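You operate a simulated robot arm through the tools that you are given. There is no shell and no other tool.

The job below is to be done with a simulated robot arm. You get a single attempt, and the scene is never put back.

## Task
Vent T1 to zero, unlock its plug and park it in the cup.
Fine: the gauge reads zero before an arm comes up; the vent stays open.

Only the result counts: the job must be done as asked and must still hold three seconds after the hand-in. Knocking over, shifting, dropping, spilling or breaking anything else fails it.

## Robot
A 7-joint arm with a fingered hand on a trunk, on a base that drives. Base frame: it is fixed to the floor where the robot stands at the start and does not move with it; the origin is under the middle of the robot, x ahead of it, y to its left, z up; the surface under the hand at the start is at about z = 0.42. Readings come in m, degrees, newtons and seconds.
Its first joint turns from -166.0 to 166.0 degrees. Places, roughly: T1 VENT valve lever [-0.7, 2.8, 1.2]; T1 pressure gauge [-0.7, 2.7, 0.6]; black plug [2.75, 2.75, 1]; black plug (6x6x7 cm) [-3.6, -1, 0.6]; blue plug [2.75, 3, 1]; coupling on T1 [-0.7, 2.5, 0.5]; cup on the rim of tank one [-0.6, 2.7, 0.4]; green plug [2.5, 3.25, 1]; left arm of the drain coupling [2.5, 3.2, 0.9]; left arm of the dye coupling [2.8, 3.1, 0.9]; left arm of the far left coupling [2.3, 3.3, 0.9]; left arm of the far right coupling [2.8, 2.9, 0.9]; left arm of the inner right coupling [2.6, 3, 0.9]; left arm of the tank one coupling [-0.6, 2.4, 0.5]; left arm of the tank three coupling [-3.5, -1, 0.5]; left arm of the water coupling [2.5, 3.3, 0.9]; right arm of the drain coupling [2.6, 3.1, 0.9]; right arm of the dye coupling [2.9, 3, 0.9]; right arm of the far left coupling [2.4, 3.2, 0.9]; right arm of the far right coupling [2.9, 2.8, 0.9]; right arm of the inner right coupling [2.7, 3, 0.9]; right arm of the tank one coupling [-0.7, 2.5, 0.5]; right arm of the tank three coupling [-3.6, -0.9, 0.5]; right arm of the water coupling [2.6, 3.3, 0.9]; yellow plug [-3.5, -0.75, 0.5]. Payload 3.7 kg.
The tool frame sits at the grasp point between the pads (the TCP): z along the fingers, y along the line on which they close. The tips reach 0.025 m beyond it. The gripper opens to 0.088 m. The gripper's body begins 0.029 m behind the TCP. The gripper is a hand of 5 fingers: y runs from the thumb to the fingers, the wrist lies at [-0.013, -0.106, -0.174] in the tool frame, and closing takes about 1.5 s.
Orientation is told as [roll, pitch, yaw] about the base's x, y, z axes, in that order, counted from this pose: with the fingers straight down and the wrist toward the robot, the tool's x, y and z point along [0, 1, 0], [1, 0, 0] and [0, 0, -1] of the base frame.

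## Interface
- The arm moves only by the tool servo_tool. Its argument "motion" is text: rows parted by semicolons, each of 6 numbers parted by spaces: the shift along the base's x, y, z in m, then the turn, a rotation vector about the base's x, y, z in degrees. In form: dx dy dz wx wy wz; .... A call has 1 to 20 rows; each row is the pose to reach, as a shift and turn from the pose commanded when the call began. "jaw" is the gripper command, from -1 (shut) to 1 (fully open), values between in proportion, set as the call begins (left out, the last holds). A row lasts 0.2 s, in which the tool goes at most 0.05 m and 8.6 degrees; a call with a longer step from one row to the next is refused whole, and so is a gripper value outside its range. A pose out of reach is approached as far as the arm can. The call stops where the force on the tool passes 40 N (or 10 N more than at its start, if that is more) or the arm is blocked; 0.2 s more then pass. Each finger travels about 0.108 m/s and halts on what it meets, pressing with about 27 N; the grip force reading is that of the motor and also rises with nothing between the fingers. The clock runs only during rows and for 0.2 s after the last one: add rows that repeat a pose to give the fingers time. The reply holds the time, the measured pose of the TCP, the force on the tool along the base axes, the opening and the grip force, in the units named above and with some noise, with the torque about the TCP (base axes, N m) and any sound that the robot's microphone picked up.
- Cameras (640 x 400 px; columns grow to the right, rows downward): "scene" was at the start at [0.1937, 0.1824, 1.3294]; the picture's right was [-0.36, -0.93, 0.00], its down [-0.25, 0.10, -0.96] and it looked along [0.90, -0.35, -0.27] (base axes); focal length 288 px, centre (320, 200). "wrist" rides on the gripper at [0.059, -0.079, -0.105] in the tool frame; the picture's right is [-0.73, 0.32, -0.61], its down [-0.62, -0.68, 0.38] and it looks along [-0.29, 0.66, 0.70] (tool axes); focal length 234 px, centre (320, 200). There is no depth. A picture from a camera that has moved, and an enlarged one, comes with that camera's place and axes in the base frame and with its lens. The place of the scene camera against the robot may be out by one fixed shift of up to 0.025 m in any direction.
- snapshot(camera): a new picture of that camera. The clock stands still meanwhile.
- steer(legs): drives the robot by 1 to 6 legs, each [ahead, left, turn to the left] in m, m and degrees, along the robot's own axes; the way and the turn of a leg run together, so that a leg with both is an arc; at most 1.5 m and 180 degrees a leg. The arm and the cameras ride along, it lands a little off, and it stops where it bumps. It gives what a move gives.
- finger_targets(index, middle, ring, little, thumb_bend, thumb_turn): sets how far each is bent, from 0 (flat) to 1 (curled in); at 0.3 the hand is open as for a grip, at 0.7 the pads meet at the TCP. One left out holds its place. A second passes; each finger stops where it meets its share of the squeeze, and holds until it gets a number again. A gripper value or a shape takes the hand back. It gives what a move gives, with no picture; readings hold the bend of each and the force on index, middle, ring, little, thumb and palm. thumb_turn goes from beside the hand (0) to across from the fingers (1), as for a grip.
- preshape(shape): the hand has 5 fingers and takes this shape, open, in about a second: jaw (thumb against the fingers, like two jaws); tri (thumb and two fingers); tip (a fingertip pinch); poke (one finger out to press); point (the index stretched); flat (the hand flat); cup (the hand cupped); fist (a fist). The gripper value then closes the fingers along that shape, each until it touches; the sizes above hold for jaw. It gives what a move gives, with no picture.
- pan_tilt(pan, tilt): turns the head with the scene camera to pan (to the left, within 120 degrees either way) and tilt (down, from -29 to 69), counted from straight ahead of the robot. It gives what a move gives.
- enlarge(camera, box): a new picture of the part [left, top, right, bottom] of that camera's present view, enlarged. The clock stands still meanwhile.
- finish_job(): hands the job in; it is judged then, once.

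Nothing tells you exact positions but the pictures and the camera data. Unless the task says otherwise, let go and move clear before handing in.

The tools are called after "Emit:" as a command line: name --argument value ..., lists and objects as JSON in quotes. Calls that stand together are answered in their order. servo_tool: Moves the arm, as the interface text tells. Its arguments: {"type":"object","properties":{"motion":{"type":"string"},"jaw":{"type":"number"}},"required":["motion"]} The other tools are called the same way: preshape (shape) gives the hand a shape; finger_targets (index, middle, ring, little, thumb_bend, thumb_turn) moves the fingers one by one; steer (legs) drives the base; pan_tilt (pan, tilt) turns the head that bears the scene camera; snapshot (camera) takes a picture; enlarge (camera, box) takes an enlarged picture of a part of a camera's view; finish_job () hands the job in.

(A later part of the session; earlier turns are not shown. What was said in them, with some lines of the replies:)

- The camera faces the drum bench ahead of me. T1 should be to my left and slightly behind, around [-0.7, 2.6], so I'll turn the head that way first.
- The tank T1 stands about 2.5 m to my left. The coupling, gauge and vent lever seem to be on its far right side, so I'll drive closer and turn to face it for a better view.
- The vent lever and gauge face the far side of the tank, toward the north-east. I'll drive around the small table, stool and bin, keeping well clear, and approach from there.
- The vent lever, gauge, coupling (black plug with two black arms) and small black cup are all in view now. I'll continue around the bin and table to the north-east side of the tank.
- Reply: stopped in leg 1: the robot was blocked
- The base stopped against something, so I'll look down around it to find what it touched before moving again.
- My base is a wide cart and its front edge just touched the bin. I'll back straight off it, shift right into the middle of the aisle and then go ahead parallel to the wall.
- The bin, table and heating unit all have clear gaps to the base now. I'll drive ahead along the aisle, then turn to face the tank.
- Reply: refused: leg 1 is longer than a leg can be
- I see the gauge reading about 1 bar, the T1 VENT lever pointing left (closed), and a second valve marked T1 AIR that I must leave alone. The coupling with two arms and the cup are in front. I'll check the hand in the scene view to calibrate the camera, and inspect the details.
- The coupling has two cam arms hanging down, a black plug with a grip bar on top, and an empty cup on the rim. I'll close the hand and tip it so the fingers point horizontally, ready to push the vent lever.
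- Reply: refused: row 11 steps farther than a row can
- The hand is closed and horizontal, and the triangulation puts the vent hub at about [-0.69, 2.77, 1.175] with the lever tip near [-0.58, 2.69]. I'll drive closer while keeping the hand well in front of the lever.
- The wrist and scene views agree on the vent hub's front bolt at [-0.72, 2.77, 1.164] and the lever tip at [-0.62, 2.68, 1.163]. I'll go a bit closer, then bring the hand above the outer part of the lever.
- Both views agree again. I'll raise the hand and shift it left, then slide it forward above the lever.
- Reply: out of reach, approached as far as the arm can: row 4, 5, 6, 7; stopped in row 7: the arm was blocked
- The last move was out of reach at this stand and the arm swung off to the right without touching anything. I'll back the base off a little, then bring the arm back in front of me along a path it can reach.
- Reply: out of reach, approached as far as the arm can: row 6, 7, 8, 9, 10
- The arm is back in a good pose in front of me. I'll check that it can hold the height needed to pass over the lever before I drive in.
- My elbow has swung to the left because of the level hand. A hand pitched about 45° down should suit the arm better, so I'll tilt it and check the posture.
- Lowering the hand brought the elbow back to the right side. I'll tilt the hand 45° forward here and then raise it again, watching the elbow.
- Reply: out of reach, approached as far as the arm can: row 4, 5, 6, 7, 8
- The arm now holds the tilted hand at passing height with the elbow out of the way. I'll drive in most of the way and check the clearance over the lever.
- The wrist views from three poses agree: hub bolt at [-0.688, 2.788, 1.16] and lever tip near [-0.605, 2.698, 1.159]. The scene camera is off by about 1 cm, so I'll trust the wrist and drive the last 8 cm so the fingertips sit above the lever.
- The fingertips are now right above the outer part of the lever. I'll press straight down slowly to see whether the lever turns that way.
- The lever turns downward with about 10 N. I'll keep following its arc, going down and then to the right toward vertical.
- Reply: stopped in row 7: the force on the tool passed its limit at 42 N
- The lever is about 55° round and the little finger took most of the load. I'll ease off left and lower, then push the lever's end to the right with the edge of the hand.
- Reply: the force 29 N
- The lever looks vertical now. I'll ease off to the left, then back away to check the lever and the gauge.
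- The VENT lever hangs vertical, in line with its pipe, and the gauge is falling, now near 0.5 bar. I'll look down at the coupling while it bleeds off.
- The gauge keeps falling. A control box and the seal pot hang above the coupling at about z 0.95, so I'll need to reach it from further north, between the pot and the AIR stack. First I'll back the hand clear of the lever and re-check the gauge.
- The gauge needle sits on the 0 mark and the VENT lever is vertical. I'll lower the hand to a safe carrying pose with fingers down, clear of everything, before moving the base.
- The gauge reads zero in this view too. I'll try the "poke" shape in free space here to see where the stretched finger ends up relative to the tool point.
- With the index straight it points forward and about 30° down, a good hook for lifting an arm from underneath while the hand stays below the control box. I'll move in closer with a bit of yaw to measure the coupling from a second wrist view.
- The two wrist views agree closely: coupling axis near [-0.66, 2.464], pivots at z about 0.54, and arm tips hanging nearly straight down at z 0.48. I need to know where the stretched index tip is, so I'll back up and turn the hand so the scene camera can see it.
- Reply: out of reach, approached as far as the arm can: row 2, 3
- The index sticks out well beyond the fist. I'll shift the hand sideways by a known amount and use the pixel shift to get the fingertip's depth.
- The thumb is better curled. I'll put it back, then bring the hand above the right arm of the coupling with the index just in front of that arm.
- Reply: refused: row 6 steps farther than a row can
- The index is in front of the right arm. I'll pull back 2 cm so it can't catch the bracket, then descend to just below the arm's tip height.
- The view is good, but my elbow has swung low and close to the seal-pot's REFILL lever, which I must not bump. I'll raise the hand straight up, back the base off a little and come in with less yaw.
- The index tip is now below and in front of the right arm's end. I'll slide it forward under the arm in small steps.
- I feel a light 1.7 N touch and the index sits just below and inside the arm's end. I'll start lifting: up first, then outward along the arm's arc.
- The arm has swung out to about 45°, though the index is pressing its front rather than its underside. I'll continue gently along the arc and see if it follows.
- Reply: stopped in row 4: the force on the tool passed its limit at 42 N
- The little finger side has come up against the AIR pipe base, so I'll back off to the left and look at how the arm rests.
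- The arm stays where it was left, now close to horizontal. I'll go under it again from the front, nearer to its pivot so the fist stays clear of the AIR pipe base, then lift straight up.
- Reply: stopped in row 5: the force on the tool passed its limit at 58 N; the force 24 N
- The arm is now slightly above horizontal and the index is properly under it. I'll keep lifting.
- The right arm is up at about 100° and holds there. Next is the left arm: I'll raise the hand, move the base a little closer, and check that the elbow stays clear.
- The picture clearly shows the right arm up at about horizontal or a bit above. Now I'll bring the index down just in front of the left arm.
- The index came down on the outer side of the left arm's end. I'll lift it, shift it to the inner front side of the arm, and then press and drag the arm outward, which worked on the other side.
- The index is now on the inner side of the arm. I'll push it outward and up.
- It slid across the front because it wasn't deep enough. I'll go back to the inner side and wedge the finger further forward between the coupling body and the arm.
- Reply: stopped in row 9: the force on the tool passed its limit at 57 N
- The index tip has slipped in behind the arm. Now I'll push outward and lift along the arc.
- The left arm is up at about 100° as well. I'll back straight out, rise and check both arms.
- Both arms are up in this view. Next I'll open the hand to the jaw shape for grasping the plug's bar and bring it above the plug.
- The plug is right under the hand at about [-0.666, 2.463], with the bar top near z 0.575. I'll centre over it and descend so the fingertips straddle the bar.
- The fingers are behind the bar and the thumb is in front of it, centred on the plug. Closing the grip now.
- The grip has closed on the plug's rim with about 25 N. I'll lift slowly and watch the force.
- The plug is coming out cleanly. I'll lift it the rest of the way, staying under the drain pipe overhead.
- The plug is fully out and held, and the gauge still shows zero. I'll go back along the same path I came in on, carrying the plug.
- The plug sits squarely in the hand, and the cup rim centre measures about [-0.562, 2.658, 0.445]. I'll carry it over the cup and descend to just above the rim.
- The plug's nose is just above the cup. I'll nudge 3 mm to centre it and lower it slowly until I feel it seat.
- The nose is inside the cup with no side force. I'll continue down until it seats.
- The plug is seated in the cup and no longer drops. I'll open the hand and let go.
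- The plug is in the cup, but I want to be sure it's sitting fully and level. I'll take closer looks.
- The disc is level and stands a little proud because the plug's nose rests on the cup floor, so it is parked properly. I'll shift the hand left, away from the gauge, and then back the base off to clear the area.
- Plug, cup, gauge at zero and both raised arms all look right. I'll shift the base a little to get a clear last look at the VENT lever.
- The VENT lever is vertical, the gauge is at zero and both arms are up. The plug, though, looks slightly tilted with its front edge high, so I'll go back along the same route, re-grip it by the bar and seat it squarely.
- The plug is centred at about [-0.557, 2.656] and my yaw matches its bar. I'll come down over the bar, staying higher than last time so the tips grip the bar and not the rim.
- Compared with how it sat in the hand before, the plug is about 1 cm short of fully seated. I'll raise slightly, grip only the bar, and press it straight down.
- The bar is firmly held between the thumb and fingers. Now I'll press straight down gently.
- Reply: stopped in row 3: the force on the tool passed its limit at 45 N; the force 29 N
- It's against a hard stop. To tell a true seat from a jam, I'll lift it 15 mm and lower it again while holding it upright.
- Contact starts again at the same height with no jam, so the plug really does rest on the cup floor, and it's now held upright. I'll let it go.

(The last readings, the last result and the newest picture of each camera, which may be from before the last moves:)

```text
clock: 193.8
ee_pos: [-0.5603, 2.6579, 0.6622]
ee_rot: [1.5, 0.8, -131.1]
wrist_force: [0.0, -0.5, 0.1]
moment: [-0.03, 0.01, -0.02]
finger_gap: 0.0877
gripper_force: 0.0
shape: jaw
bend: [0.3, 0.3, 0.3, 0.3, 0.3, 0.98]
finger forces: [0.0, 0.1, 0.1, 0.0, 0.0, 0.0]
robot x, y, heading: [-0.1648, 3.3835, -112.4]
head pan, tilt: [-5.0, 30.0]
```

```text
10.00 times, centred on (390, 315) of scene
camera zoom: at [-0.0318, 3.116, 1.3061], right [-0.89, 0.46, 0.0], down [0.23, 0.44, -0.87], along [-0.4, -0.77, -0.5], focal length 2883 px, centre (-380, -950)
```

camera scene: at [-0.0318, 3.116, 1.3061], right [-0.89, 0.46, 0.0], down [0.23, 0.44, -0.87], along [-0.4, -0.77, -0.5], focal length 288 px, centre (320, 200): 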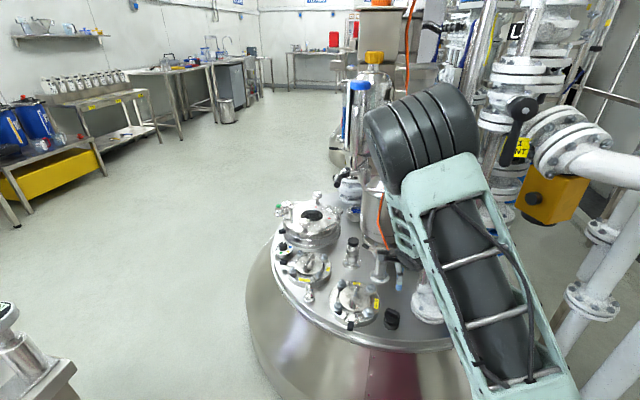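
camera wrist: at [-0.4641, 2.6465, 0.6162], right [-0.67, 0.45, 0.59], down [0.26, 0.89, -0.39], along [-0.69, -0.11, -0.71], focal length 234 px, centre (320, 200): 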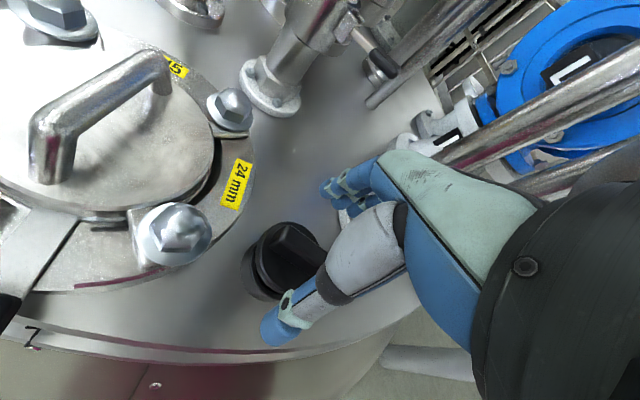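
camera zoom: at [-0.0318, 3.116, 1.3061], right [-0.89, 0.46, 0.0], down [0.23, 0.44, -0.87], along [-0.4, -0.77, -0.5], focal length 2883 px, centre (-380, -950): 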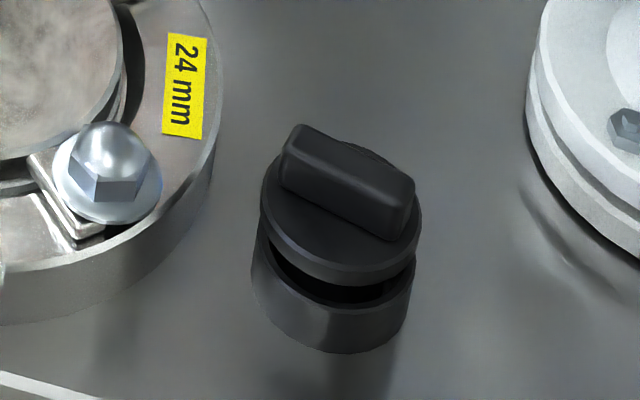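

The plug is resting loosely in the cup, its natural parked position. I'll retreat the same way as before and take a last look.

Emit:
servo_tool --motion "0.02 -0.006 0.01 0 0 0; 0.04 -0.012 0.02 0 0 0; 0.06 -0.018 0.03 0 0 0; 0.08 -0.024 0.04 0 0 0; 0.08 -0.024 0.04 0 0 0"

Emit:
steer --legs '[[-0.4, 0, 0]]'

Emit:
steer --legs '[[0, 0.2, 0], [0, 0, -35]]'

Emit:
pan_tilt --pan 15 --tilt 20

Emit:
snapshot --camera "scene"

```text
clock: 195.0
ee_pos: [-0.4798, 2.633, 0.7031]
ee_rot: [1.4, 0.7, -131.2]
wrist_force: [-0.4, 0.2, -0.2]
moment: [0.0, 0.0, 0.0]
finger_gap: 0.088
gripper_force: 0.0
shape: jaw
bend: [0.3, 0.3, 0.3, 0.3, 0.3, 0.98]
finger forces: [0.0, 0.0, 0.0, 0.0, 0.1, 0.0]
robot x, y, heading: [-0.1665, 3.3847, -112.2]
head pan, tilt: [-5.0, 30.0]
```

```text
clock: 197.5
ee_pos: [-0.323, 3.0055, 0.7032]
ee_rot: [1.5, 0.7, -131.1]
wrist_force: [0.4, 0.5, 0.0]
moment: [0.0, -0.03, 0.01]
finger_gap: 0.0876
gripper_force: 0.0
shape: jaw
bend: [0.3, 0.3, 0.3, 0.3, 0.3, 0.98]
finger forces: [0.1, 0.1, 0.0, 0.0, 0.1, 0.1]
robot x, y, heading: [-0.0142, 3.7535, -112.5]
head pan, tilt: [-5.0, 30.0]
```

```text
clock: 200.8
ee_pos: [-0.5198, 3.2518, 0.703]
ee_rot: [1.4, 0.7, -166.7]
wrist_force: [-0.1, -0.2, 0.4]
moment: [0.0, 0.0, -0.04]
finger_gap: 0.088
gripper_force: 0.0
shape: jaw
bend: [0.3, 0.3, 0.3, 0.3, 0.3, 0.98]
finger forces: [0.0, 0.1, 0.0, 0.1, 0.1, 0.1]
robot x, y, heading: [0.1734, 3.6826, -148.2]
head pan, tilt: [-5.0, 30.0]
```

```text
clock: 201.6
ee_pos: [-0.5204, 3.2519, 0.7032]
ee_rot: [1.3, 0.7, -166.6]
wrist_force: [1.2, -0.1, 0.1]
moment: [0.01, -0.01, 0.03]
finger_gap: 0.0879
gripper_force: 0.1
shape: jaw
bend: [0.3, 0.3, 0.3, 0.3, 0.3, 0.98]
finger forces: [0.0, 0.0, 0.0, 0.0, 0.0, 0.0]
robot x, y, heading: [0.1713, 3.6804, -148.2]
head pan, tilt: [15.0, 20.0]
```

```text
taken
camera scene: at [0.1475, 3.3609, 1.3221], right [-0.73, 0.68, 0.0], down [0.23, 0.25, -0.94], along [-0.64, -0.68, -0.34], focal length 288 px, centre (320, 200)
```

scene: 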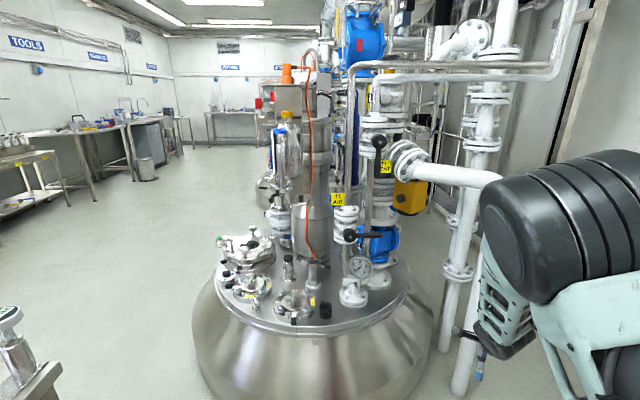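

Emit:
enlarge --camera "scene" --box '[260, 230, 390, 330]'

Emit:
enlarge --camera "scene" --box '[310, 295, 342, 327]'

Emit:
enlarge --camera "scene" --box '[330, 120, 426, 180]'

```text
4.00 times, centred on (325, 280) of scene
camera zoom: at [0.1475, 3.3609, 1.3221], right [-0.73, 0.68, 0.0], down [0.23, 0.25, -0.94], along [-0.64, -0.68, -0.34], focal length 1153 px, centre (300, -120)
```

zoom: 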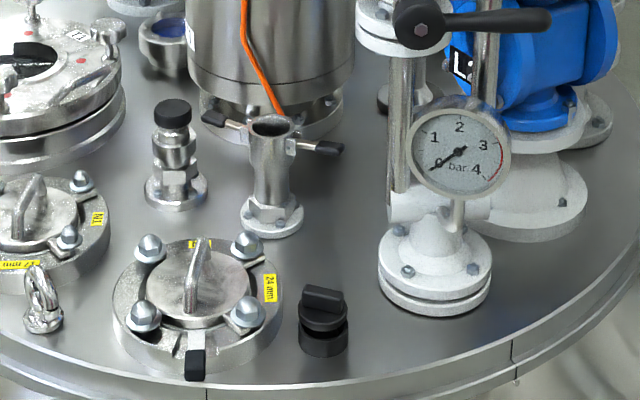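

```text
12.50 times, centred on (326, 311) of scene
camera zoom: at [0.1475, 3.3609, 1.3221], right [-0.73, 0.68, 0.0], down [0.23, 0.25, -0.94], along [-0.64, -0.68, -0.34], focal length 3604 px, centre (245, -1188)
```

zoom: 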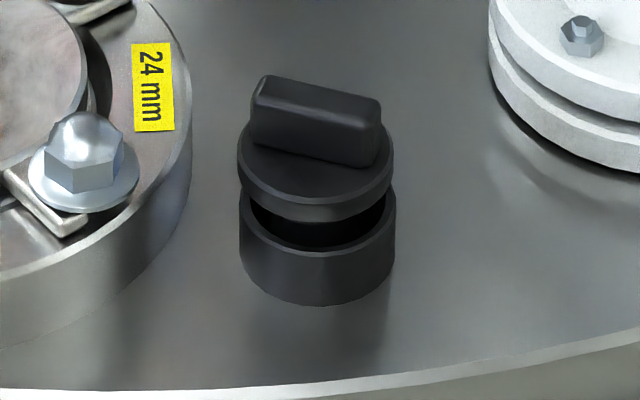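

```text
6.67 times, centred on (378, 150) of scene
camera zoom: at [0.1475, 3.3609, 1.3221], right [-0.73, 0.68, 0.0], down [0.23, 0.25, -0.94], along [-0.64, -0.68, -0.34], focal length 1922 px, centre (-67, 533)
```

zoom: 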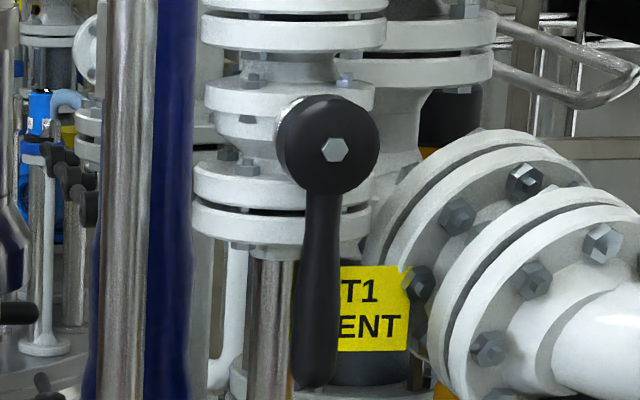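

The vent is open with its lever in line with the pipe and the gauge at zero. Both arms are up, the plug is parked in the cup and the hand is well clear. I'm handing the job in.

Emit:
finish_job

```text
The job is handed in.
```

I vented T1 to zero, unlocked its plug and parked it in the cup. The job is handed in, but I haven't seen how it was judged.

- **Vent:** the T1 VENT lever points straight down, in line with its pipe, so the vent is open. It stayed that way to the end.
- **Gauge:** it read about 1 bar at the start and was at zero before I raised either arm. It still read zero at the last look.
- **Unlocking:** both arms of the coupling are up, slightly above horizontal, and the plug came out without resistance.
- **Plug:** it stands in the cup with its nose on the floor and its rim about 1 cm above the cup's edge. The cup is a loose fit, so it leans a few degrees. I re-gripped it once to make sure it wasn't jammed.

Two things could count against the result:
- **Bin:** early on, my base bumped the bin beside the lids stool and stopped. The bin looked undisturbed in the next picture, but I didn't measure it.
- **AIR pipe:** while I lifted the right arm, the side of my hand pressed against the base of the AIR pipe until the force limit stopped the move. Nothing there appeared to move.
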